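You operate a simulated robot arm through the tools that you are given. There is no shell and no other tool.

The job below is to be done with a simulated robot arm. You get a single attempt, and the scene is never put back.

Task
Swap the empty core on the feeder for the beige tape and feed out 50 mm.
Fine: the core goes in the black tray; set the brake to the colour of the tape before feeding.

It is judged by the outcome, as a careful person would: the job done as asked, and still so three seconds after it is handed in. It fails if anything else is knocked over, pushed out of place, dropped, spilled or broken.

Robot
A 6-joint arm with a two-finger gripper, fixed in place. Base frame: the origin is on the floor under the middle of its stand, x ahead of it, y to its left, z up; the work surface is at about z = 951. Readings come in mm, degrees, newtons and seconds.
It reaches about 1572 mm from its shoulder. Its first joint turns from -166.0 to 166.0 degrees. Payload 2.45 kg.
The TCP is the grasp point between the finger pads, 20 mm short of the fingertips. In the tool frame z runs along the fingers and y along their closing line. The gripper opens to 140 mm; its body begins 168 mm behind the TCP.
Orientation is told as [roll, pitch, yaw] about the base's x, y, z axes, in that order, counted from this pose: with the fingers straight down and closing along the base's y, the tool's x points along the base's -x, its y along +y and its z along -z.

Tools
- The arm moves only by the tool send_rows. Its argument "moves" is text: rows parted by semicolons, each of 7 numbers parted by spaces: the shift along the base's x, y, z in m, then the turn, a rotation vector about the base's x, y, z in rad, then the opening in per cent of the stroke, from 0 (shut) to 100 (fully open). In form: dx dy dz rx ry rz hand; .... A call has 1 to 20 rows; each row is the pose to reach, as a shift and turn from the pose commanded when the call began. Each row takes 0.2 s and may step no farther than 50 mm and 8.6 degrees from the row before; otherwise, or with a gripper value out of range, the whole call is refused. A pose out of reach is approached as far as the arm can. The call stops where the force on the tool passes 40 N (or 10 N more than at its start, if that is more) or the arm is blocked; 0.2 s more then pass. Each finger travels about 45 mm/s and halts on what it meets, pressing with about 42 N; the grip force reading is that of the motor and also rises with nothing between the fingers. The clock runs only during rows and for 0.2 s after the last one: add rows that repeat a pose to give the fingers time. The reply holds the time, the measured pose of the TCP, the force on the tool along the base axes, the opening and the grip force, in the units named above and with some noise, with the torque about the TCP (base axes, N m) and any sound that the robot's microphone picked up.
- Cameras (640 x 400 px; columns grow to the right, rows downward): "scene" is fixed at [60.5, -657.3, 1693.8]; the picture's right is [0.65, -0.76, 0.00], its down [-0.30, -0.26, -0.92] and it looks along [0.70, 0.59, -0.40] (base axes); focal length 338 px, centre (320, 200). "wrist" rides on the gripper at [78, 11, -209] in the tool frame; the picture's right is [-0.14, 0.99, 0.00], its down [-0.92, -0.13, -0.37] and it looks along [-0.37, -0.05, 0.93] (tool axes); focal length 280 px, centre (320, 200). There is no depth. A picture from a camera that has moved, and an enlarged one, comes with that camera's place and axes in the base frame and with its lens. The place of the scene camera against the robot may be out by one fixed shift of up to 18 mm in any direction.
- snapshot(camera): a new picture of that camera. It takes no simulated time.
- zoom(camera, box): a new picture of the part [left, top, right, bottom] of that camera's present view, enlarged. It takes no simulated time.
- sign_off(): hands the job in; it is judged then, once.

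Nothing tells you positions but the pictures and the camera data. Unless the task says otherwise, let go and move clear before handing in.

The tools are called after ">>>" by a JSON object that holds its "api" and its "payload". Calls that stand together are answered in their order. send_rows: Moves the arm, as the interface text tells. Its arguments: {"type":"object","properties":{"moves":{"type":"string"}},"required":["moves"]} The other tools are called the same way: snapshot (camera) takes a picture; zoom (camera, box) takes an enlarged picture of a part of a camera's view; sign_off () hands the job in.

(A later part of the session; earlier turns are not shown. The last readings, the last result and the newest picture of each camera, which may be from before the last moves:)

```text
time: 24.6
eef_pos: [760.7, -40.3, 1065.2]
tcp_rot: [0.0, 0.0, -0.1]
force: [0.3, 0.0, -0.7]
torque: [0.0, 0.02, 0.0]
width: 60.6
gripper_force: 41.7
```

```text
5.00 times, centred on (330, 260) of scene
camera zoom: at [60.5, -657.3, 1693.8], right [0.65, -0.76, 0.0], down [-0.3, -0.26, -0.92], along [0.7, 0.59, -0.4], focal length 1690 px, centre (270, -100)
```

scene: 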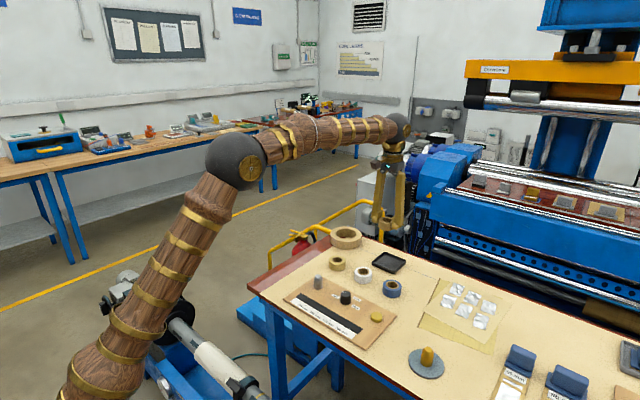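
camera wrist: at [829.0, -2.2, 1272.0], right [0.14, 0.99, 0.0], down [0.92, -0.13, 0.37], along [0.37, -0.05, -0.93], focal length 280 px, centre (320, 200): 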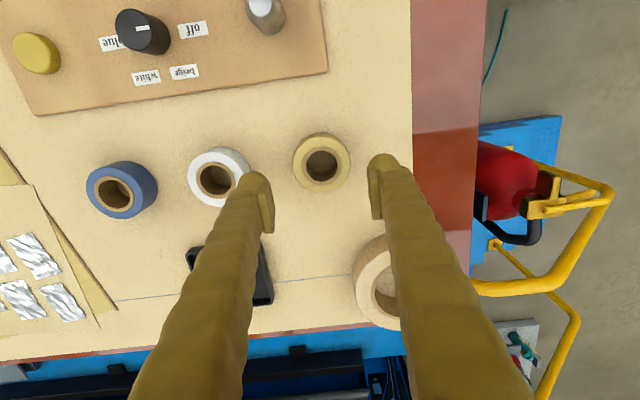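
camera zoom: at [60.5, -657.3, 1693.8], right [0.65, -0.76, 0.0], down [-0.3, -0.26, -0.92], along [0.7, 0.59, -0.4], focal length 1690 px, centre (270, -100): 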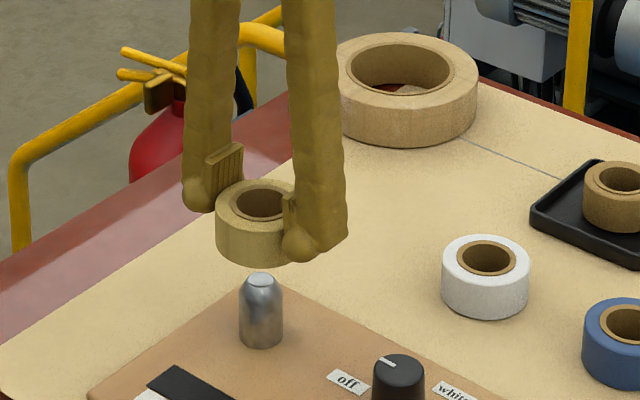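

The spindle tip shows through the roll's bore, and both views say they are aligned to within about 1.5 mm. I'll trim by that and lower the roll onto the spindle slowly.

>>> {"api": "send_rows", "payload": {"moves": "0.0013 0.0006 -0.01 0 0 0 25; 0.0013 0.0006 -0.02 0 0 0 25; 0.0013 0.0006 -0.028 0 0 0 25; 0.0013 0.0006 -0.036 0 0 0 25; 0.0013 0.0006 -0.043 0 0 0 25; 0.0013 0.0006 -0.05 0 0 0 25; 0.0013 0.0006 -0.056 0 0 0 25; 0.0013 0.0006 -0.056 0 0 0 25"}}

>>> {"api": "zoom", "payload": {"camera": "wrist", "box": [200, 100, 440, 250]}}

>>> {"api": "zoom", "payload": {"camera": "scene", "box": [280, 220, 380, 300]}}

```text
time: 26.4
eef_pos: [762.5, -39.9, 1011.4]
tcp_rot: [0.0, 0.0, 0.0]
force: [0.4, 0.3, -0.4]
torque: [0.0, 0.0, 0.02]
width: 60.6
gripper_force: 41.9
```

```text
2.67 times, centred on (320, 175) of wrist
camera zoom: at [684.3, -30.0, 1220.8], right [0.14, 0.99, 0.0], down [0.92, -0.13, 0.37], along [0.37, -0.05, -0.93], focal length 748 px, centre (320, 267)
```

zoom: 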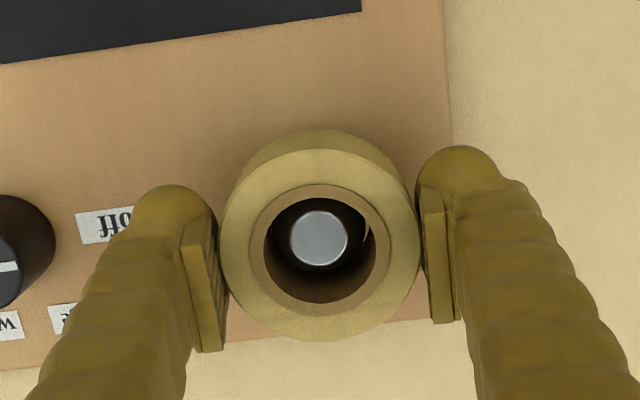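

```text
5.00 times, centred on (330, 260) of scene
camera zoom: at [60.5, -657.3, 1693.8], right [0.65, -0.76, 0.0], down [-0.3, -0.26, -0.92], along [0.7, 0.59, -0.4], focal length 1690 px, centre (270, -100)
```

zoom: 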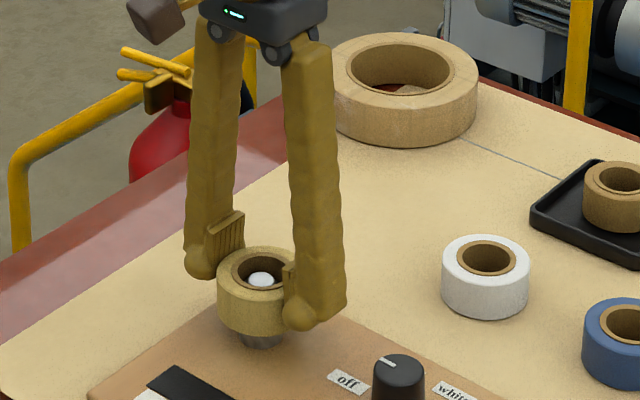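

The roll is over the spindle with no contact force and the tip centred in the bore. I'll keep lowering in small steps until it nears the board.

>>> {"api": "send_rows", "payload": {"moves": "0 0 -0.004 0 0 0 25; 0 0 -0.008 0 0 0 25; 0 0 -0.012 0 0 0 25; 0 0 -0.015 0 0 0 25; 0 0 -0.017 0 0 0 25; 0 0 -0.017 0 0 0 25"}}

>>> {"api": "zoom", "payload": {"camera": "wrist", "box": [200, 100, 440, 250]}}

>>> {"api": "zoom", "payload": {"camera": "scene", "box": [290, 240, 370, 300]}}

```text
time: 27.8
eef_pos: [763.0, -41.1, 993.3]
tcp_rot: [0.0, 0.0, 0.1]
force: [-17.3, 3.0, 5.6]
torque: [0.02, 0.31, 0.0]
width: 60.7
gripper_force: 42.0
```

```text
2.67 times, centred on (320, 175) of wrist
camera zoom: at [684.7, -30.3, 1204.3], right [0.14, 0.99, 0.0], down [0.92, -0.13, 0.37], along [0.37, -0.05, -0.93], focal length 748 px, centre (320, 267)
```

zoom: 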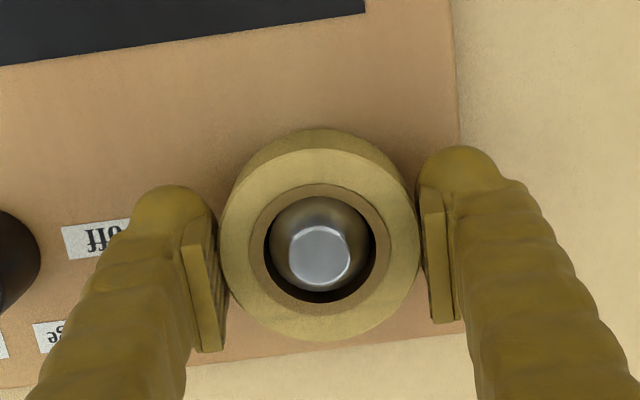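

```text
6.67 times, centred on (330, 270) of scene
camera zoom: at [60.5, -657.3, 1693.8], right [0.65, -0.76, 0.0], down [-0.3, -0.26, -0.92], along [0.7, 0.59, -0.4], focal length 2253 px, centre (253, -267)
```

zoom: 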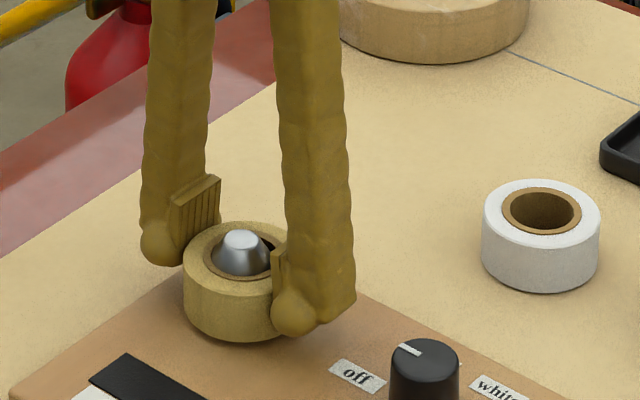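

The roll is almost down, but a sideways force of -17 N in x shows the bore leaning on the spindle, so the roll is slightly too far forward. I'll back off about 1.5 mm in x and read the force.

>>> {"api": "send_rows", "payload": {"moves": "-0.0008 0 0 0 0 0 25; -0.0015 0.0002 0 0 0 0 25; -0.0015 0.0002 0 0 0 0 25"}}

```text
time: 28.6
eef_pos: [761.6, -40.5, 993.4]
tcp_rot: [0.0, -0.1, -0.1]
force: [0.3, 0.2, -1.6]
torque: [0.03, 0.04, 0.01]
width: 60.4
gripper_force: 42.7
```

The side force is gone. I'll lower the last couple of millimetres gently until contact.

>>> {"api": "send_rows", "payload": {"moves": "-0.0003 0 -0.001 0 0 0 25; -0.0003 0 -0.002 0 0 0 25; -0.0003 0 -0.002 0 0 0 25"}}

>>> {"api": "zoom", "payload": {"camera": "scene", "box": [300, 250, 360, 295]}}

```text
time: 29.4
eef_pos: [761.5, -40.4, 991.4]
tcp_rot: [0.0, 0.0, 0.0]
force: [0.1, 0.9, -0.7]
torque: [-0.02, 0.03, 0.02]
width: 60.4
gripper_force: 42.3
```

```text
8.89 times, centred on (330, 272) of scene
camera zoom: at [60.5, -657.3, 1693.8], right [0.65, -0.76, 0.0], down [-0.3, -0.26, -0.92], along [0.7, 0.59, -0.4], focal length 3004 px, centre (231, -444)
```

zoom: 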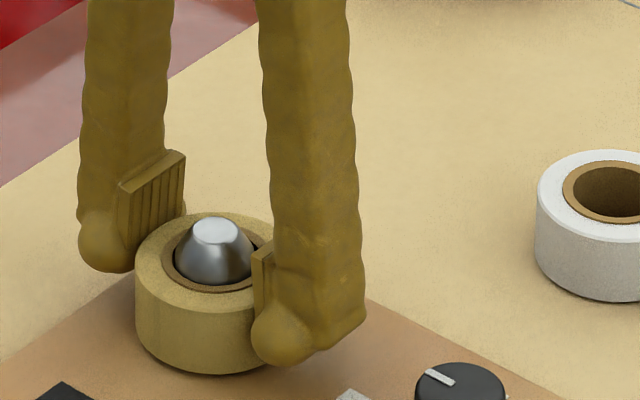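

There's still no upward force, so it isn't quite seated. I'll go down further, a millimetre at a time.

>>> {"api": "send_rows", "payload": {"moves": "0 0 -0.0007 0 0 0 25; 0 0 -0.0014 0 0 0 25; 0 0 -0.002 0 0 0 25; 0 0 -0.002 0 0 0 25"}}

```text
time: 30.4
eef_pos: [761.8, -41.0, 990.0]
tcp_rot: [-0.1, 0.0, 0.0]
force: [-3.6, 5.8, 21.9]
torque: [-0.15, 0.06, -0.05]
width: 60.6
gripper_force: 42.0
```

It's seated: 22 N upward at z 990. I'll relieve the press slightly, open, and check before rising.

>>> {"api": "send_rows", "payload": {"moves": "0 0 0.0008 0 0 0 25; 0 0 0.0008 0 0 0 46; 0 0 0.0008 0 0 0 52; 0 0 0.0008 0 0 0 60; 0 0 0.0008 0 0 0 60; 0 0 0.0008 0 0 0 60"}}

>>> {"api": "zoom", "payload": {"camera": "scene", "box": [290, 240, 370, 300]}}

>>> {"api": "zoom", "payload": {"camera": "wrist", "box": [200, 100, 440, 250]}}

```text
time: 31.8
eef_pos: [760.0, -40.3, 990.5]
tcp_rot: [0.0, 0.0, 0.0]
force: [0.4, 0.3, -0.3]
torque: [-0.01, 0.0, -0.01]
width: 83.9
gripper_force: 0.0
```

```text
6.67 times, centred on (330, 270) of scene
camera zoom: at [60.5, -657.3, 1693.8], right [0.65, -0.76, 0.0], down [-0.3, -0.26, -0.92], along [0.7, 0.59, -0.4], focal length 2253 px, centre (253, -267)
```

zoom: 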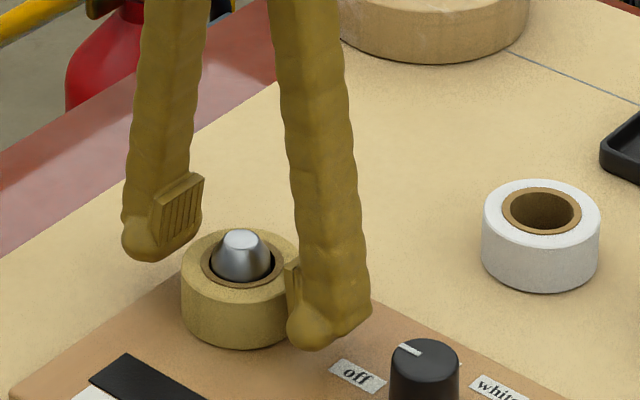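

```text
2.67 times, centred on (320, 175) of wrist
camera zoom: at [682.8, -30.2, 1200.9], right [0.14, 0.99, 0.0], down [0.92, -0.13, 0.37], along [0.37, -0.05, -0.93], focal length 748 px, centre (320, 267)
```

zoom: 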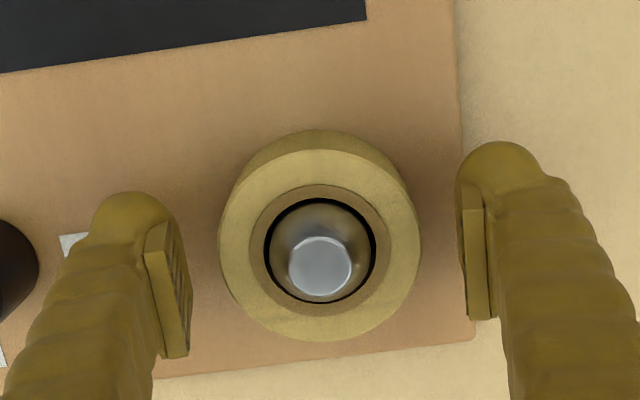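

The beige roll is seated on the spindle and released. The labels lie 60° apart around the knob (off +90°, beige +30°), so the knob needs -60° about z. I'll rise and move above the knob, pre-turned by +30°.

>>> {"api": "send_rows", "payload": {"moves": "0 0 0.03 0 0 0 60; 0 0 0.07 0 0 0 60; 0 0 0.1 0 0 0 60; 0 -0.03 0.1 0 0 0.13 55; 0 -0.06 0.1 0 0 0.26 50; 0 -0.09 0.1 0 0 0.39 50; 0 -0.1166 0.1 0 0 0.5236 50; 0 -0.1166 0.07 0 0 0.5236 50; 0 -0.1166 0.07 0 0 0.5236 50"}}

>>> {"api": "snapshot", "payload": {"camera": "wrist"}}

>>> {"api": "zoom", "payload": {"camera": "wrist", "box": [220, 100, 420, 225]}}

>>> {"api": "zoom", "payload": {"camera": "scene", "box": [280, 200, 410, 310]}}

```text
time: 33.8
eef_pos: [760.4, -155.9, 1062.6]
tcp_rot: [0.0, 0.0, 30.0]
force: [0.0, 0.4, -0.6]
torque: [-0.06, -0.03, 0.0]
width: 69.7
gripper_force: 0.1
```

```text
taken
camera wrist: at [686.6, -187.1, 1272.4], right [-0.38, 0.93, 0.0], down [0.86, 0.35, 0.37], along [0.34, 0.14, -0.93], focal length 280 px, centre (320, 200)
```

wrist: 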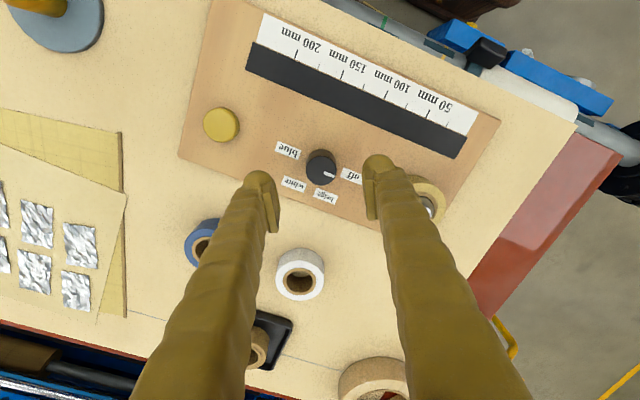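

```text
3.20 times, centred on (320, 162) of wrist
camera zoom: at [686.6, -187.1, 1272.4], right [-0.38, 0.93, 0.0], down [0.86, 0.35, 0.37], along [0.34, 0.14, -0.93], focal length 897 px, centre (320, 320)
```

zoom: 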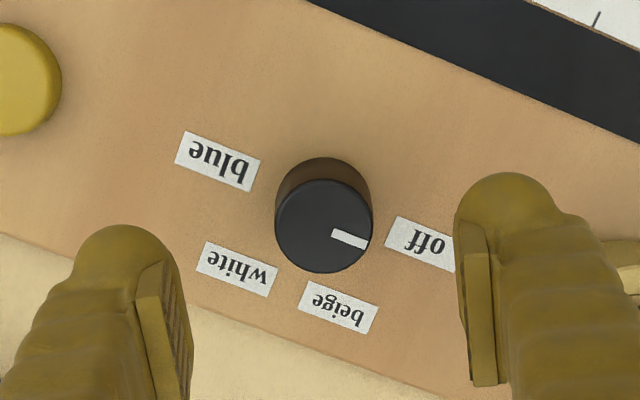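

```text
3.64 times, centred on (345, 255) of scene
camera zoom: at [60.5, -657.3, 1693.8], right [0.65, -0.76, 0.0], down [-0.3, -0.26, -0.92], along [0.7, 0.59, -0.4], focal length 1229 px, centre (229, 0)
```

zoom: 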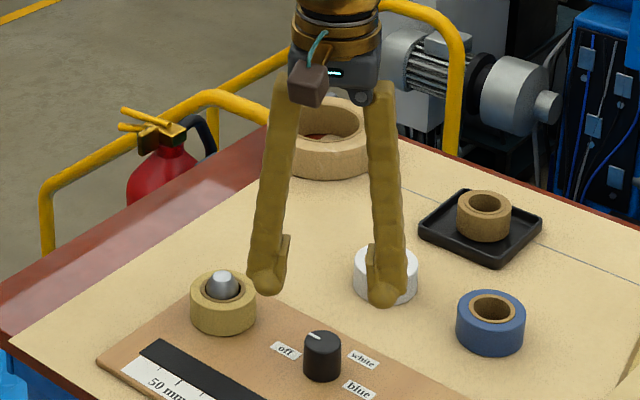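

The knob is within about 2 mm of the grip point and the pointer is at "off". I'll trim and lower around it.

>>> {"api": "send_rows", "payload": {"moves": "0.0014 0.0017 -0.025 0 0 0 50; 0.0014 0.0017 -0.05 0 0 0 50; 0.0014 0.0017 -0.068 0 0 0 50; 0.0014 0.0017 -0.075 0 0 0 50; 0.0014 0.0017 -0.075 0 0 0 50"}}

>>> {"api": "zoom", "payload": {"camera": "wrist", "box": [200, 100, 440, 250]}}

>>> {"api": "zoom", "payload": {"camera": "scene", "box": [300, 240, 400, 310]}}

```text
time: 35.0
eef_pos: [762.0, -155.3, 986.2]
tcp_rot: [0.0, 0.0, 30.0]
force: [-0.4, 1.8, 0.4]
torque: [0.02, 0.0, -0.03]
width: 70.0
gripper_force: 0.1
```

```text
2.67 times, centred on (320, 175) of wrist
camera zoom: at [689.2, -185.3, 1195.9], right [-0.38, 0.93, 0.0], down [0.86, 0.35, 0.37], along [0.34, 0.14, -0.93], focal length 748 px, centre (320, 267)
```

zoom: 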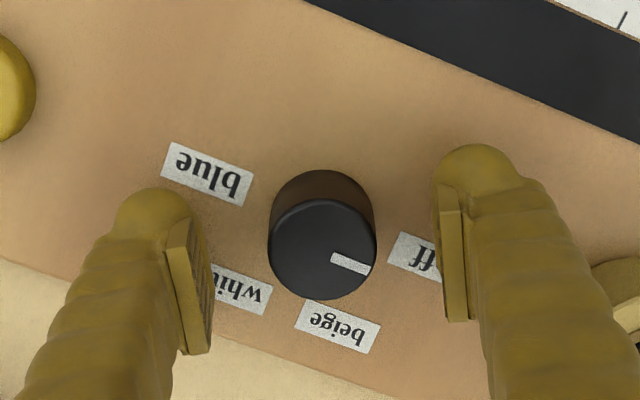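

```text
5.71 times, centred on (350, 275) of scene
camera zoom: at [60.5, -657.3, 1693.8], right [0.65, -0.76, 0.0], down [-0.3, -0.26, -0.92], along [0.7, 0.59, -0.4], focal length 1931 px, centre (149, -229)
```

zoom: 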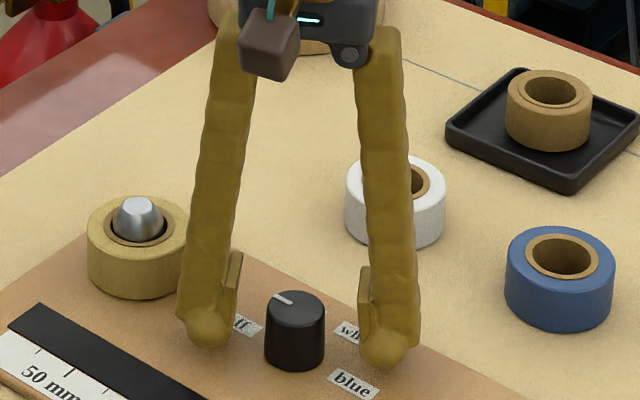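

The knob is centred between the fingers. I'll close on it.

>>> {"api": "send_rows", "payload": {"moves": "0 0 0 0 0 0 40; 0 0 0 0 0 0 30; 0 0 0 0 0 0 20; 0 0 0 0 0 0 10; 0 0 0 0 0 0 10; 0 0 0 0 0 0 10"}}

>>> {"api": "zoom", "payload": {"camera": "wrist", "box": [200, 100, 440, 250]}}

```text
time: 36.4
eef_pos: [763.1, -154.6, 985.8]
tcp_rot: [0.1, 0.0, 29.9]
force: [-11.4, 21.8, 1.4]
torque: [0.29, -0.01, -0.08]
width: 31.8
gripper_force: 44.9
```

```text
2.67 times, centred on (320, 175) of wrist
camera zoom: at [689.0, -184.7, 1196.1], right [-0.38, 0.93, 0.0], down [0.86, 0.35, 0.37], along [0.34, 0.14, -0.93], focal length 748 px, centre (320, 267)
```

zoom: 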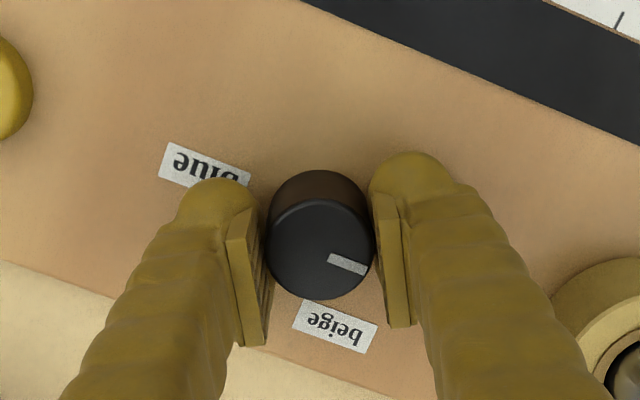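

The knob is held at 31.8 mm, with 25 N of sideways force along the closing line: the grip is slightly off-centre. I'll shift about 1 mm to relieve it before turning.

>>> {"api": "send_rows", "payload": {"moves": "-0.0004 0.0007 0 0 0 0 10; -0.0004 0.0007 0 0 0 0 10"}}

```text
time: 37.0
eef_pos: [762.3, -154.3, 985.9]
tcp_rot: [0.1, 0.0, 29.9]
force: [-19.0, 14.9, -3.5]
torque: [0.13, 0.15, -0.01]
width: 31.5
gripper_force: 45.2
```

The y force dropped but x grew, so the knob's axis lies slightly toward -x. I'll shift a little more that way and read again.

>>> {"api": "send_rows", "payload": {"moves": "-0.0008 0.0004 0 0 0 0 10; -0.0012 0.0006 0 0 0 0 10; -0.0012 0.0006 0 0 0 0 10"}}

```text
time: 37.8
eef_pos: [761.0, -153.1, 986.6]
tcp_rot: [0.1, -0.1, 29.9]
force: [6.2, 0.7, -18.5]
torque: [0.09, -0.19, 0.0]
width: 31.6
gripper_force: 45.2
```

The side forces are nearly gone. I'll turn the first 30° and check the pointer.

>>> {"api": "send_rows", "payload": {"moves": "0 0 0 0 0 -0.105 10; 0 0 0 0 0 -0.21 10; 0 0 0 0 0 -0.315 10; 0 0 0 0 0 -0.42 10; 0 0 0 0 0 -0.5236 10; 0 0 0 0 0 -0.5236 10"}}

>>> {"api": "zoom", "payload": {"camera": "wrist", "box": [200, 100, 440, 250]}}

```text
time: 39.2
eef_pos: [761.9, -156.2, 986.3]
tcp_rot: [0.0, -0.1, -0.2]
force: [17.3, -32.3, 6.8]
torque: [-0.37, -0.15, 0.12]
width: 31.6
gripper_force: 44.8
```

```text
2.67 times, centred on (320, 175) of wrist
camera zoom: at [683.1, -144.7, 1196.2], right [0.14, 0.99, 0.0], down [0.92, -0.13, 0.37], along [0.37, -0.05, -0.93], focal length 748 px, centre (320, 267)
```

zoom: 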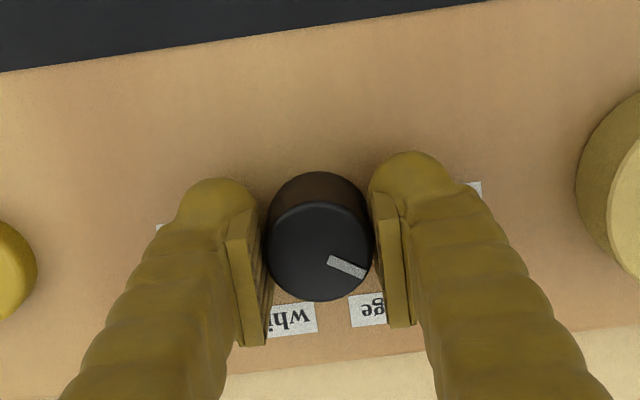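

The knob turned 30° with the gripper, the pointer keeping its place between the fingers. A side force has built up toward -y, so I'll relieve that before the second half.

>>> {"api": "send_rows", "payload": {"moves": "0.0004 -0.001 0 0 0 0 10; 0.0008 -0.002 0 0 0 0 10; 0.0008 -0.002 0 0 0 0 10"}}

```text
time: 40.0
eef_pos: [761.3, -154.5, 986.8]
tcp_rot: [0.0, -0.1, 0.0]
force: [7.0, -12.1, 29.0]
torque: [-0.16, 0.1, 0.03]
width: 31.3
gripper_force: 45.2
```

Forces are moderate again. I'll turn the remaining 30°.

>>> {"api": "send_rows", "payload": {"moves": "0 -0.0005 0 0 0 -0.105 10; 0 -0.0005 0 0 0 -0.21 10; 0 -0.0005 0 0 0 -0.315 10; 0 -0.0005 0 0 0 -0.42 10; 0 -0.0005 0 0 0 -0.5236 10; 0 -0.0005 0 0 0 -0.5236 10"}}

>>> {"api": "zoom", "payload": {"camera": "wrist", "box": [200, 100, 440, 250]}}

>>> {"api": "zoom", "payload": {"camera": "scene", "box": [300, 240, 400, 310]}}

```text
time: 41.4
eef_pos: [761.1, -157.8, 985.3]
tcp_rot: [0.0, 0.1, -30.1]
force: [-17.7, 16.7, 24.9]
torque: [0.34, 0.24, 0.03]
width: 31.5
gripper_force: 45.4
```

```text
2.67 times, centred on (320, 175) of wrist
camera zoom: at [699.4, -108.4, 1195.7], right [0.62, 0.79, 0.0], down [0.73, -0.57, 0.37], along [0.29, -0.23, -0.93], focal length 748 px, centre (320, 267)
```

zoom: 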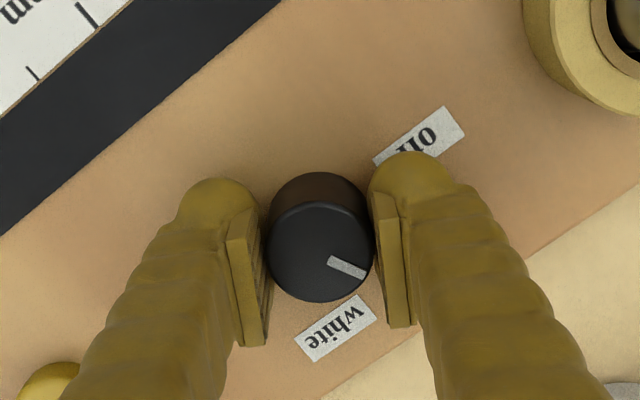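

```text
5.71 times, centred on (350, 275) of scene
camera zoom: at [60.5, -657.3, 1693.8], right [0.65, -0.76, 0.0], down [-0.3, -0.26, -0.92], along [0.7, 0.59, -0.4], focal length 1931 px, centre (149, -229)
```

zoom: 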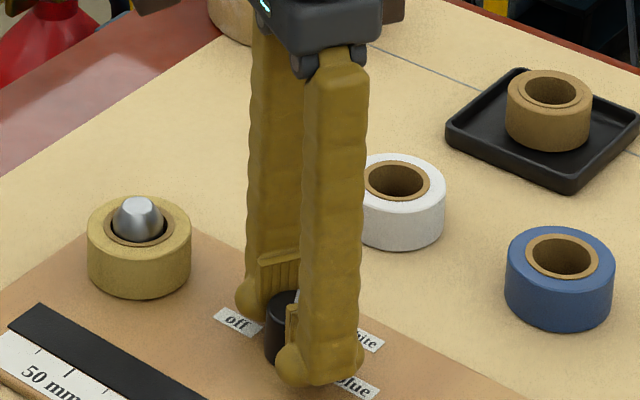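

The knob has turned the full 60°. I'll open, rise straight up and check the pointer against the "beige" label.

>>> {"api": "send_rows", "payload": {"moves": "0 0 0 0 0 0 25; 0 0 0 0 0 0 35; 0 0 0 0 0 0 45; 0 0 0 0 0 0 45; 0 0 0.03 0 0 0 45; 0 0 0.07 0 0 0 45; 0 0 0.1 0 0 0 45; 0 0 0.12 0 0 0 45; 0 0 0.12 0 0 0 45"}}

>>> {"api": "zoom", "payload": {"camera": "wrist", "box": [220, 100, 420, 225]}}

>>> {"api": "zoom", "payload": {"camera": "scene", "box": [280, 230, 400, 330]}}

```text
time: 43.4
eef_pos: [761.5, -156.6, 1106.3]
tcp_rot: [0.0, -0.1, -30.0]
force: [0.2, 0.5, 0.1]
torque: [0.01, -0.01, -0.04]
width: 62.9
gripper_force: 0.0
```

```text
3.20 times, centred on (320, 162) of wrist
camera zoom: at [699.2, -108.6, 1315.6], right [0.61, 0.79, 0.0], down [0.73, -0.57, 0.37], along [0.29, -0.23, -0.93], focal length 897 px, centre (320, 320)
```

zoom: 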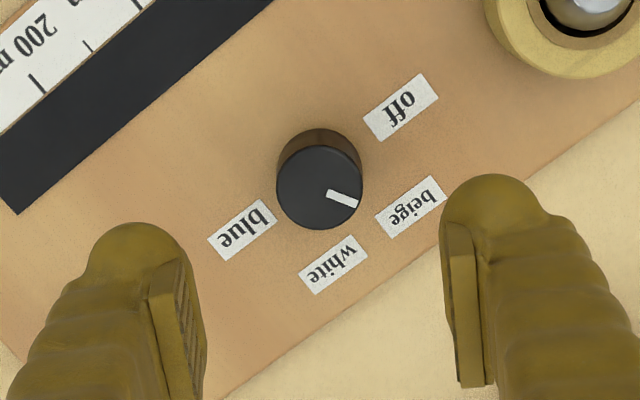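

```text
4.00 times, centred on (340, 280) of scene
camera zoom: at [60.5, -657.3, 1693.8], right [0.65, -0.76, 0.0], down [-0.3, -0.26, -0.92], along [0.7, 0.59, -0.4], focal length 1352 px, centre (240, -120)
```

zoom: 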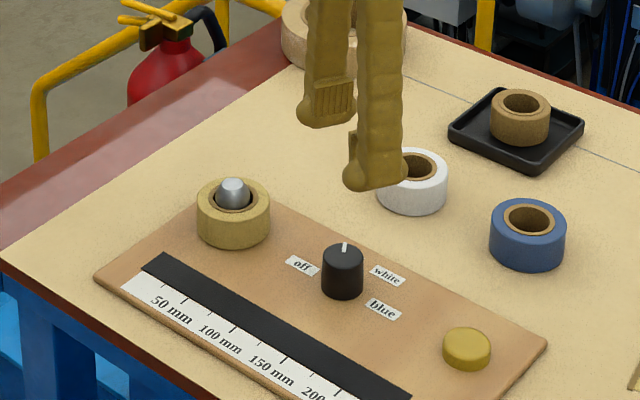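

The pointer now sits on "beige" (about 28–30°). Next is the yellow feed button near (760, -268). I'll square the gripper up and move above the button to measure it.

>>> {"api": "send_rows", "payload": {"moves": "0 -0.028 0 0 0 0.131 45; 0 -0.056 0 0 0 0.262 45; 0 -0.084 0 0 0 0.393 45; -0.002 -0.1115 0 0 0 0.5236 45; -0.002 -0.1115 -0.03 0 0 0.5236 45; -0.002 -0.1115 -0.03 0 0 0.5236 45"}}

>>> {"api": "snapshot", "payload": {"camera": "wrist"}}

>>> {"api": "zoom", "payload": {"camera": "wrist", "box": [240, 110, 400, 210]}}

```text
time: 44.8
eef_pos: [760.0, -268.0, 1075.5]
tcp_rot: [0.1, 0.0, 0.0]
force: [-0.8, 0.2, 0.4]
torque: [0.0, -0.02, -0.03]
width: 63.2
gripper_force: 0.0
```

```text
taken
camera wrist: at [682.0, -257.5, 1285.7], right [0.14, 0.99, 0.0], down [0.92, -0.13, 0.37], along [0.37, -0.05, -0.93], focal length 280 px, centre (320, 200)
```

wrist: 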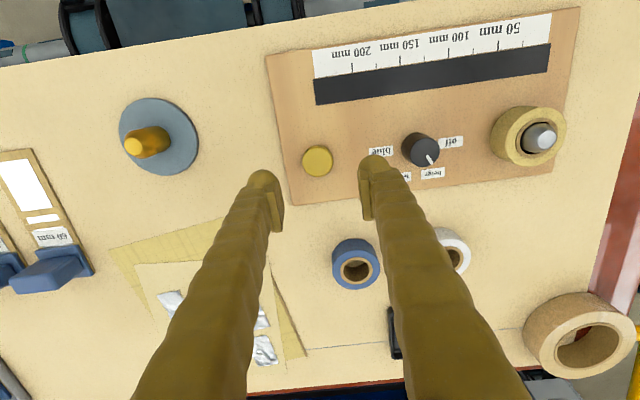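

```text
4.00 times, centred on (320, 160) of wrist
camera zoom: at [682.0, -257.5, 1285.7], right [0.14, 0.99, 0.0], down [0.92, -0.13, 0.37], along [0.37, -0.05, -0.93], focal length 1122 px, centre (320, 360)
```

zoom: 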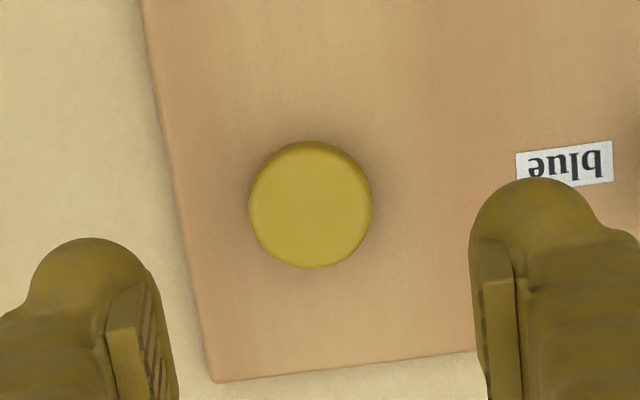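

The button centres at about (760.8, -271), with a radius of 17.5 mm and its top near z 973. I'll close the fingers, move over its centre and come down to about 12 mm above it, without touching yet.

>>> {"api": "send_rows", "payload": {"moves": "0.0008 -0.003 0 0 0 0 30; 0.0008 -0.003 0 0 0 0 15; 0.0008 -0.003 -0.02 0 0 0 0; 0.0008 -0.003 -0.04 0 0 0 0; 0.0008 -0.003 -0.06 0 0 0 0; 0.0008 -0.003 -0.07 0 0 0 0; 0.0008 -0.003 -0.07 0 0 0 0"}}

>>> {"api": "snapshot", "payload": {"camera": "wrist"}}

>>> {"api": "zoom", "payload": {"camera": "scene", "box": [330, 260, 410, 330]}}

```text
time: 46.4
eef_pos: [760.8, -270.6, 1004.8]
tcp_rot: [0.0, -0.1, 0.0]
force: [0.0, -0.4, -0.5]
torque: [0.02, 0.0, 0.02]
width: 0.1
gripper_force: 29.1
```

```text
taken
camera wrist: at [682.8, -261.0, 1215.5], right [0.14, 0.99, 0.0], down [0.92, -0.13, 0.37], along [0.37, -0.05, -0.93], focal length 280 px, centre (320, 200)
```

wrist: 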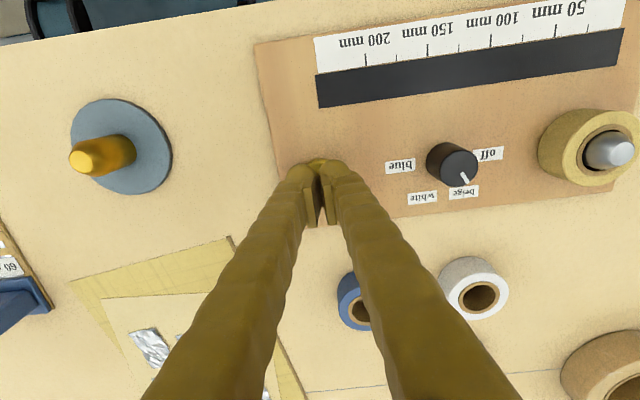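

```text
5.71 times, centred on (370, 295) of scene
camera zoom: at [60.5, -657.3, 1693.8], right [0.65, -0.76, 0.0], down [-0.3, -0.26, -0.92], along [0.7, 0.59, -0.4], focal length 1931 px, centre (34, -343)
```

zoom: 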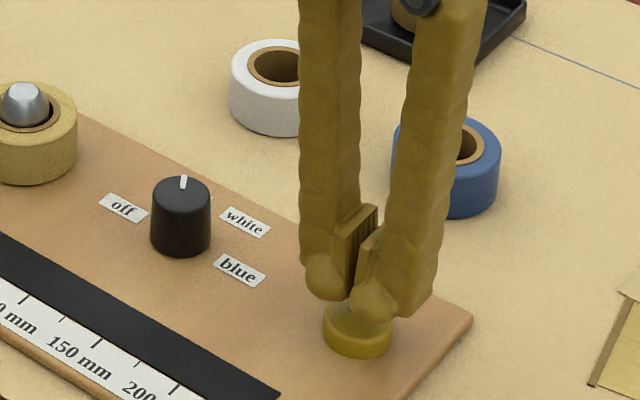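

The closed tips hang about 12 mm over the button. I'll creep down 8 mm and watch for force or sound.

>>> {"api": "send_rows", "payload": {"moves": "0 0 -0.003 0 0 0 0; 0 0 -0.006 0 0 0 0; 0 0 -0.008 0 0 0 0"}}

>>> {"api": "zoom", "payload": {"camera": "scene", "box": [350, 280, 400, 320]}}

```text
time: 47.2
eef_pos: [760.4, -271.8, 998.0]
tcp_rot: [0.0, -0.1, 0.1]
force: [-0.8, -0.8, 0.1]
torque: [0.01, 0.05, -0.03]
width: 0.0
gripper_force: 29.4
```

```text
10.00 times, centred on (375, 300) of scene
camera zoom: at [60.5, -657.3, 1693.8], right [0.65, -0.76, 0.0], down [-0.3, -0.26, -0.92], along [0.7, 0.59, -0.4], focal length 3380 px, centre (-230, -800)
```

zoom: 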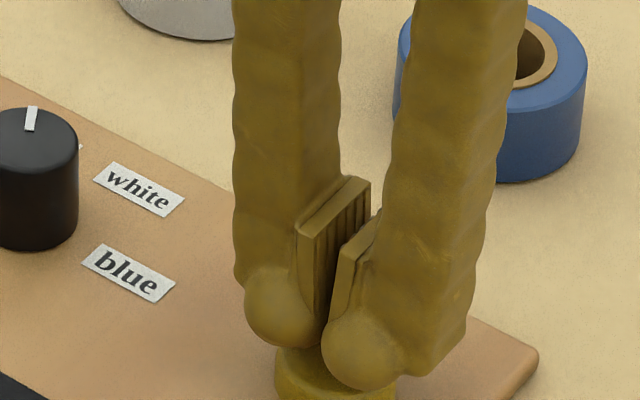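

No contact yet at z 998. I'll make short dips, down then straight back up, so any first feed stays brief.

>>> {"api": "send_rows", "payload": {"moves": "0 0 -0.003 0 0 0 0; 0 0 -0.005 0 0 0 0; 0 0 0 0 0 0 0"}}

```text
time: 48.0
eef_pos: [762.5, -270.8, 998.3]
tcp_rot: [0.0, -0.1, 0.0]
force: [0.3, -0.3, 0.4]
torque: [0.01, 0.01, 0.01]
width: 0.0
gripper_force: 29.1
```

No sound and no sign of contact from a 5 mm dip. I'll dip a little deeper.

>>> {"api": "send_rows", "payload": {"moves": "0 0 -0.004 0 0 0 0; 0 0 -0.007 0 0 0 0; 0 0 0 0 0 0 0"}}

>>> {"api": "zoom", "payload": {"camera": "wrist", "box": [380, 0, 640, 163]}}

```text
time: 48.8
eef_pos: [760.4, -271.3, 997.8]
tcp_rot: [-0.1, 0.0, 0.0]
force: [-0.3, 0.4, -0.7]
torque: [0.01, 0.0, -0.01]
width: 0.0
gripper_force: 29.3
```

```text
2.45 times, centred on (510, 82) of wrist
camera zoom: at [682.2, -261.3, 1208.3], right [0.14, 0.99, 0.0], down [0.92, -0.13, 0.37], along [0.37, -0.05, -0.93], focal length 688 px, centre (-146, 491)
```

zoom: 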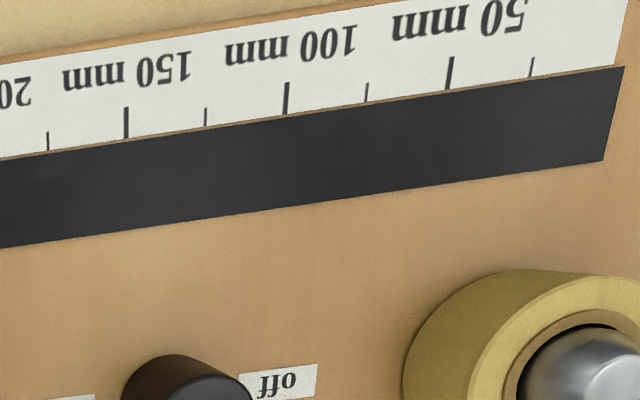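

There's no tape on the strip yet, and this camera can watch the scale. I'll lower a bit at a time, holding at the end to read the contact force.

>>> {"api": "send_rows", "payload": {"moves": "0 0 -0.005 0 0 0 0; 0 0 -0.008 0 0 0 0"}}

```text
time: 49.4
eef_pos: [761.2, -271.5, 990.0]
tcp_rot: [0.0, 0.0, 0.0]
force: [-0.7, 0.1, 0.5]
torque: [-0.02, -0.01, 0.0]
width: 5.9
gripper_force: 29.8
```

The force is still nil, but the finger opening now reads 5.9 mm, which is odd. I'll look closely.

>>> {"api": "zoom", "payload": {"camera": "scene", "box": [350, 280, 400, 320]}}

>>> {"api": "zoom", "payload": {"camera": "wrist", "box": [260, 130, 380, 205]}}

>>> {"api": "zoom", "payload": {"camera": "wrist", "box": [380, 0, 640, 163]}}

```text
10.00 times, centred on (375, 300) of scene
camera zoom: at [60.5, -657.3, 1693.8], right [0.65, -0.76, 0.0], down [-0.3, -0.26, -0.92], along [0.7, 0.59, -0.4], focal length 3380 px, centre (-230, -800)
```

zoom: 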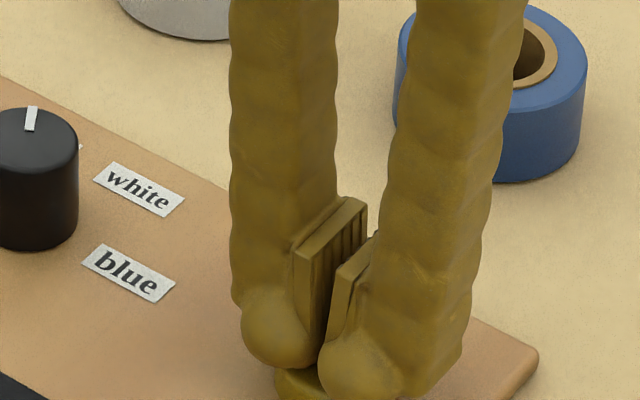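

```text
5.33 times, centred on (320, 168) of wrist
camera zoom: at [682.7, -261.0, 1200.1], right [0.14, 0.99, 0.0], down [0.92, -0.13, 0.37], along [0.37, -0.05, -0.93], focal length 1495 px, centre (320, 373)
```

zoom: 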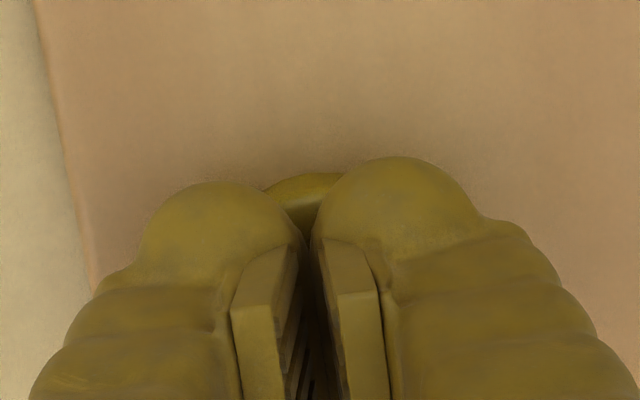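

```text
2.45 times, centred on (510, 82) of wrist
camera zoom: at [682.7, -261.0, 1200.1], right [0.14, 0.99, 0.0], down [0.92, -0.13, 0.37], along [0.37, -0.05, -0.93], focal length 688 px, centre (-146, 491)
```

zoom: 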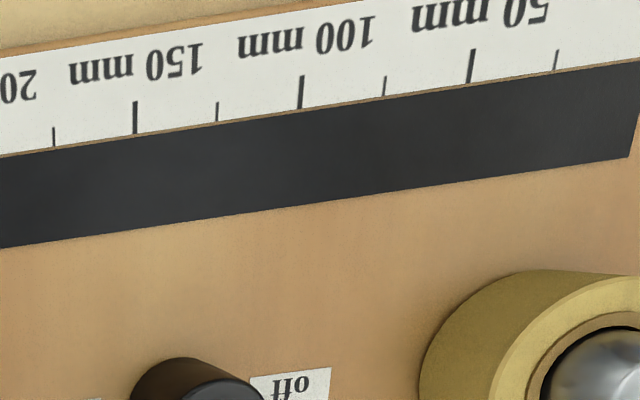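

The two rounded tips straddle the button's edge and get wedged apart without pressing it. I'll lift off and press with a single fingertip instead, using the +y finger with the gripper part-open.

>>> {"api": "send_rows", "payload": {"moves": "0 0 0.01 0 0 0 0; 0 0 0.03 0 0 0 0; 0 -0.0125 0.03 0 0 0 10; 0 -0.0245 0.03 0 0 0 20; 0 -0.0245 0.03 0 0 0 20; 0 -0.0245 0.03 0 0 0 20"}}

>>> {"api": "snapshot", "payload": {"camera": "wrist"}}

>>> {"api": "zoom", "payload": {"camera": "wrist", "box": [260, 120, 420, 220]}}

>>> {"api": "zoom", "payload": {"camera": "scene", "box": [345, 270, 405, 320]}}

```text
time: 50.8
eef_pos: [760.9, -296.6, 1020.6]
tcp_rot: [0.0, 0.1, 0.0]
force: [0.6, 0.1, 0.6]
torque: [0.0, -0.03, 0.03]
width: 28.0
gripper_force: 0.1
```

```text
taken
camera wrist: at [682.6, -285.9, 1230.2], right [0.14, 0.99, 0.0], down [0.92, -0.13, 0.37], along [0.37, -0.05, -0.93], focal length 280 px, centre (320, 200)
```

wrist: 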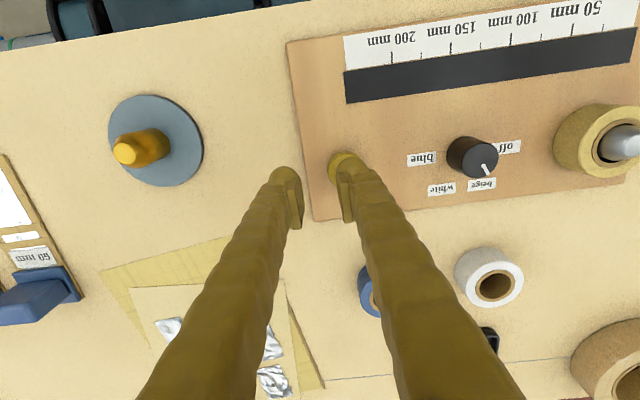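

```text
4.00 times, centred on (340, 170) of wrist
camera zoom: at [682.6, -285.9, 1230.2], right [0.14, 0.99, 0.0], down [0.92, -0.13, 0.37], along [0.37, -0.05, -0.93], focal length 1122 px, centre (240, 320)
```

zoom: 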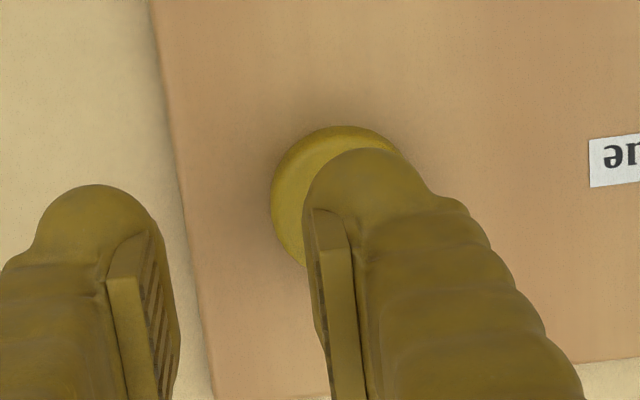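

```text
8.00 times, centred on (375, 295) of scene
camera zoom: at [60.5, -657.3, 1693.8], right [0.65, -0.76, 0.0], down [-0.3, -0.26, -0.92], along [0.7, 0.59, -0.4], focal length 2704 px, centre (-120, -560)
```

zoom: 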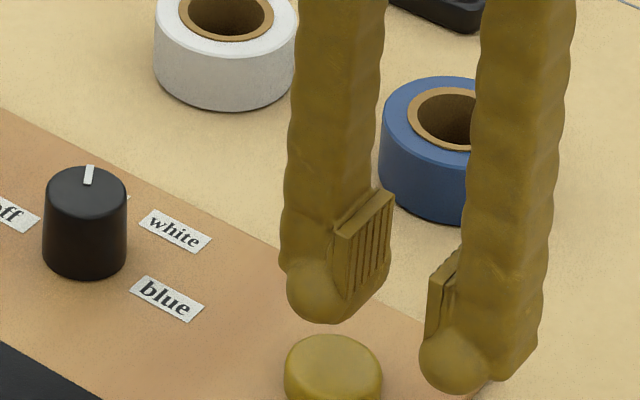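

The tip's rounded end sits about 11 mm toward -x and 27 mm toward +y of the grip point. I'll shift so the tip is over the button's centre, then come down to just above it.

>>> {"api": "send_rows", "payload": {"moves": "0.004 -0.0012 -0.008 0 0 0 20; 0.0075 -0.0012 -0.016 0 0 0 20; 0.0075 -0.0012 -0.023 0 0 0 20; 0.0075 -0.0012 -0.023 0 0 0 20"}}

>>> {"api": "zoom", "payload": {"camera": "wrist", "box": [260, 120, 420, 220]}}

>>> {"api": "zoom", "payload": {"camera": "scene", "box": [345, 275, 405, 325]}}

```text
time: 51.8
eef_pos: [767.3, -297.0, 996.3]
tcp_rot: [0.0, 0.0, 0.1]
force: [-0.4, -0.1, -0.1]
torque: [0.0, 0.02, -0.01]
width: 27.7
gripper_force: 0.2
```

```text
4.00 times, centred on (340, 170) of wrist
camera zoom: at [690.1, -286.7, 1206.7], right [0.14, 0.99, 0.0], down [0.92, -0.13, 0.37], along [0.37, -0.05, -0.93], focal length 1122 px, centre (240, 320)
```

zoom: 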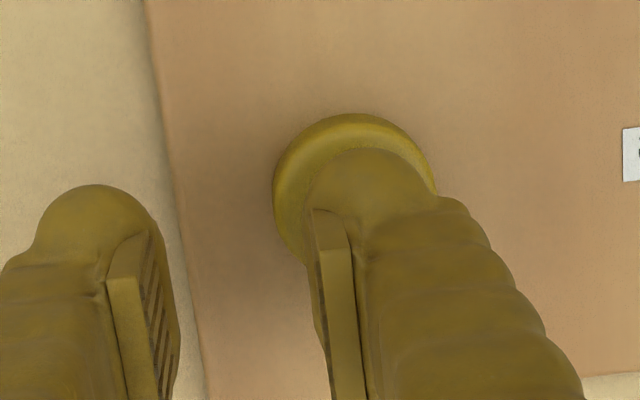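

```text
8.00 times, centred on (375, 300) of scene
camera zoom: at [60.5, -657.3, 1693.8], right [0.65, -0.76, 0.0], down [-0.3, -0.26, -0.92], along [0.7, 0.59, -0.4], focal length 2704 px, centre (-120, -600)
```

zoom: 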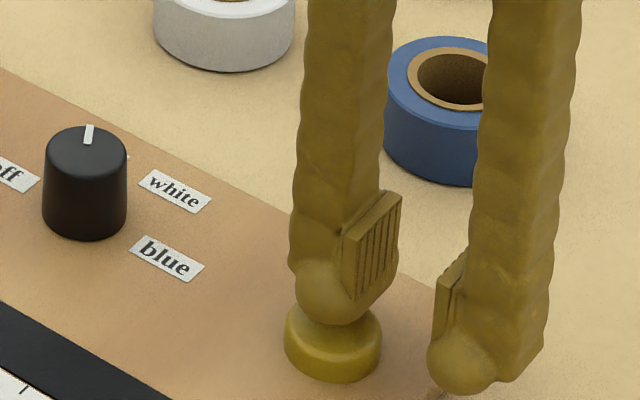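

The fingertip is centred over the button just above it. I'll lower in 1.5 mm steps and read the force after each.

>>> {"api": "send_rows", "payload": {"moves": "0 0 -0.0015 0 0 0 20"}}

>>> {"api": "send_rows", "payload": {"moves": "0 0 -0.0015 0 0 0 20"}}

```text
time: 52.2
eef_pos: [768.5, -296.9, 994.5]
tcp_rot: [-0.1, -0.1, 0.0]
force: [0.6, 1.0, -0.2]
torque: [0.0, 0.04, 0.01]
width: 28.0
gripper_force: 0.1
```

```text
time: 52.6
eef_pos: [768.8, -296.8, 993.4]
tcp_rot: [0.1, 0.0, 0.0]
force: [0.6, 0.1, -1.0]
torque: [-0.02, -0.03, 0.02]
width: 27.7
gripper_force: 0.0
```

There's no contact down to z 993.4. I'll continue the same way, one step per call.

>>> {"api": "send_rows", "payload": {"moves": "0 0 -0.0015 0 0 0 20"}}

```text
time: 53.0
eef_pos: [767.8, -297.6, 992.9]
tcp_rot: [0.0, 0.0, 0.0]
force: [-0.4, -0.1, 0.5]
torque: [0.02, 0.02, 0.04]
width: 27.9
gripper_force: 0.1
```

Still nothing. I'll take another 1 mm step.

>>> {"api": "send_rows", "payload": {"moves": "0 0 -0.001 0 0 0 20"}}

```text
time: 53.4
eef_pos: [767.4, -297.8, 990.2]
tcp_rot: [-0.1, 0.1, 0.0]
force: [-0.4, -0.1, 0.1]
torque: [-0.03, 0.0, 0.01]
width: 28.1
gripper_force: 0.0
```

>>> {"api": "zoom", "payload": {"camera": "scene", "box": [355, 285, 395, 320]}}

>>> {"api": "zoom", "payload": {"camera": "wrist", "box": [380, 0, 640, 163]}}

```text
11.43 times, centred on (375, 302) of scene
camera zoom: at [60.5, -657.3, 1693.8], right [0.65, -0.76, 0.0], down [-0.3, -0.26, -0.92], along [0.7, 0.59, -0.4], focal length 3863 px, centre (-309, -971)
```

zoom: 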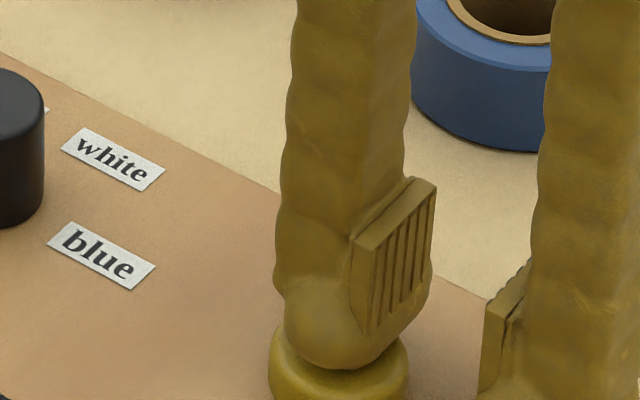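

```text
2.45 times, centred on (510, 82) of wrist
camera zoom: at [689.7, -287.2, 1200.9], right [0.14, 0.99, 0.0], down [0.92, -0.13, 0.37], along [0.37, -0.05, -0.93], focal length 688 px, centre (-146, 491)
```

zoom: 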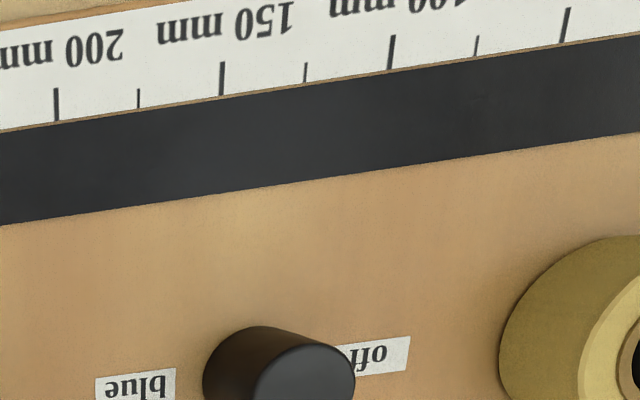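

The tip is now close to touching the button. The near end of the scale is outside this wrist view, so I'll watch it with the scene camera while stepping down.

>>> {"api": "send_rows", "payload": {"moves": "0 0 -0.001 0 0 0 20"}}

>>> {"api": "zoom", "payload": {"camera": "scene", "box": [285, 260, 385, 340]}}

```text
time: 53.8
eef_pos: [767.4, -297.7, 989.8]
tcp_rot: [0.0, 0.0, 0.0]
force: [1.0, 0.1, 0.5]
torque: [0.0, -0.02, 0.01]
width: 28.0
gripper_force: 0.2
```

```text
5.00 times, centred on (335, 300) of scene
camera zoom: at [60.5, -657.3, 1693.8], right [0.65, -0.76, 0.0], down [-0.3, -0.26, -0.92], along [0.7, 0.59, -0.4], focal length 1690 px, centre (245, -300)
```

zoom: 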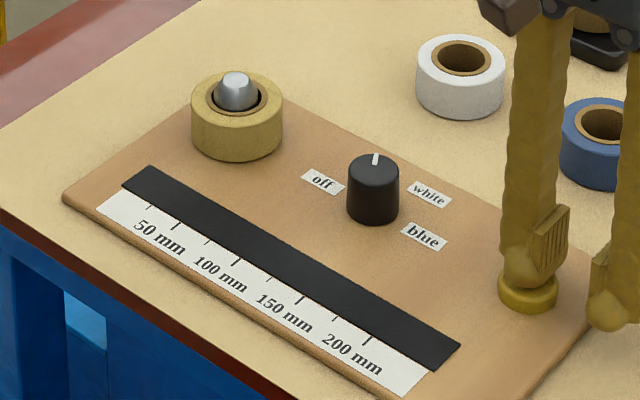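

The strip is still empty and the whole scale is visible here. I'll step another 1 mm.

>>> {"api": "send_rows", "payload": {"moves": "0 0 -0.001 0 0 0 20"}}

```text
time: 54.2
eef_pos: [767.8, -296.7, 988.9]
tcp_rot: [0.1, 0.0, 0.0]
force: [0.9, -0.1, 1.2]
torque: [0.04, -0.02, -0.03]
width: 27.8
gripper_force: 0.0
```

>>> {"api": "send_rows", "payload": {"moves": "0 0 -0.001 0 0 0 20"}}

>>> {"api": "zoom", "payload": {"camera": "scene", "box": [285, 260, 385, 340]}}

```text
time: 54.6
eef_pos: [767.5, -297.4, 988.1]
tcp_rot: [0.0, 0.0, -0.1]
force: [0.1, -0.9, 1.3]
torque: [0.05, 0.03, 0.02]
width: 27.6
gripper_force: 0.1
heard: click
```

```text
5.00 times, centred on (335, 300) of scene
camera zoom: at [60.5, -657.3, 1693.8], right [0.65, -0.76, 0.0], down [-0.3, -0.26, -0.92], along [0.7, 0.59, -0.4], focal length 1690 px, centre (245, -300)
```

zoom: 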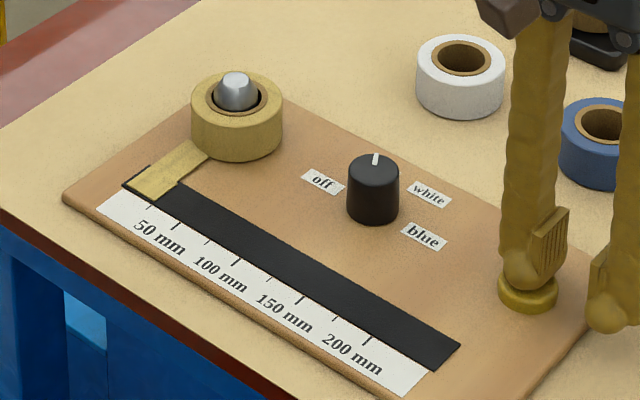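

A click came and tape fed out onto the strip. Time only runs while rows run, so I'll measure the fed length before doing anything else.

>>> {"api": "zoom", "payload": {"camera": "scene", "box": [295, 280, 345, 320]}}

>>> {"api": "snapshot", "payload": {"camera": "wrist"}}

```text
10.00 times, centred on (320, 300) of scene
camera zoom: at [60.5, -657.3, 1693.8], right [0.65, -0.76, 0.0], down [-0.3, -0.26, -0.92], along [0.7, 0.59, -0.4], focal length 3380 px, centre (320, -800)
```

zoom: 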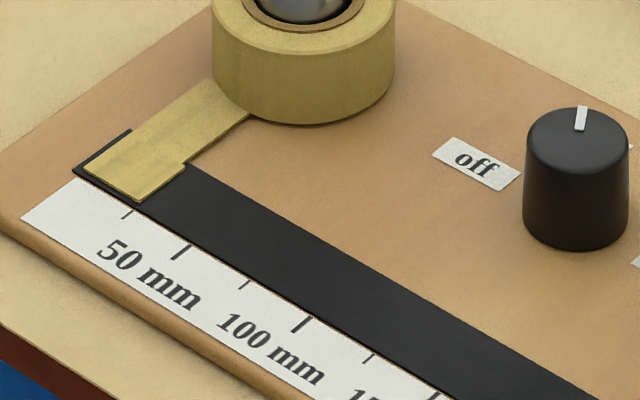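

```text
taken
camera wrist: at [689.3, -286.6, 1198.2], right [0.14, 0.99, 0.0], down [0.92, -0.13, 0.37], along [0.37, -0.05, -0.93], focal length 280 px, centre (320, 200)
```

wrist: 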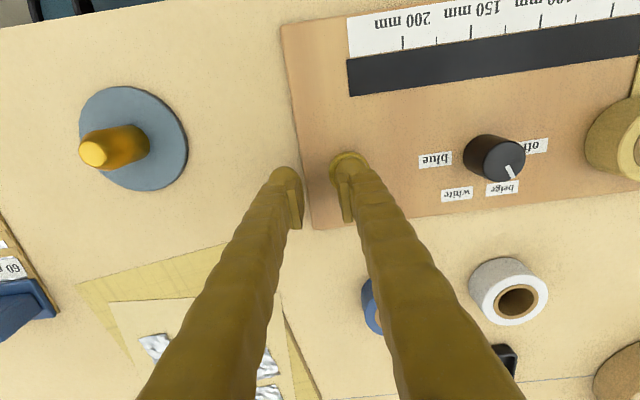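

The tape's end lies at the 25 mm tick, which suggests 25 mm per press. I'll release the button now and see whether anything more feeds.

>>> {"api": "send_rows", "payload": {"moves": "0 0 0.006 0 0 0 20"}}

>>> {"api": "zoom", "payload": {"camera": "scene", "box": [295, 280, 345, 320]}}

```text
time: 55.0
eef_pos: [767.6, -296.4, 994.3]
tcp_rot: [0.0, 0.0, 0.1]
force: [-0.2, 0.7, 0.3]
torque: [-0.03, -0.03, -0.02]
width: 28.1
gripper_force: 0.1
```

```text
10.00 times, centred on (320, 300) of scene
camera zoom: at [60.5, -657.3, 1693.8], right [0.65, -0.76, 0.0], down [-0.3, -0.26, -0.92], along [0.7, 0.59, -0.4], focal length 3380 px, centre (320, -800)
```

zoom: 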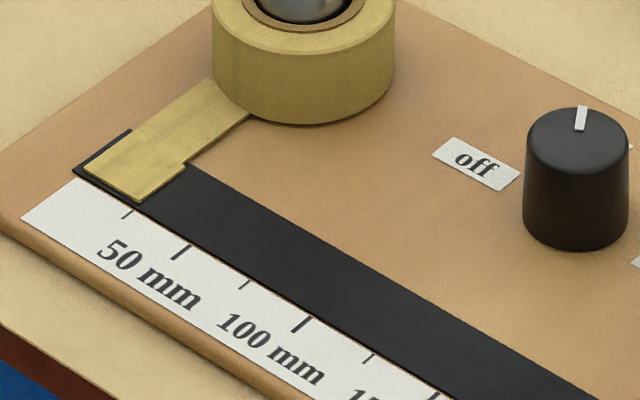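

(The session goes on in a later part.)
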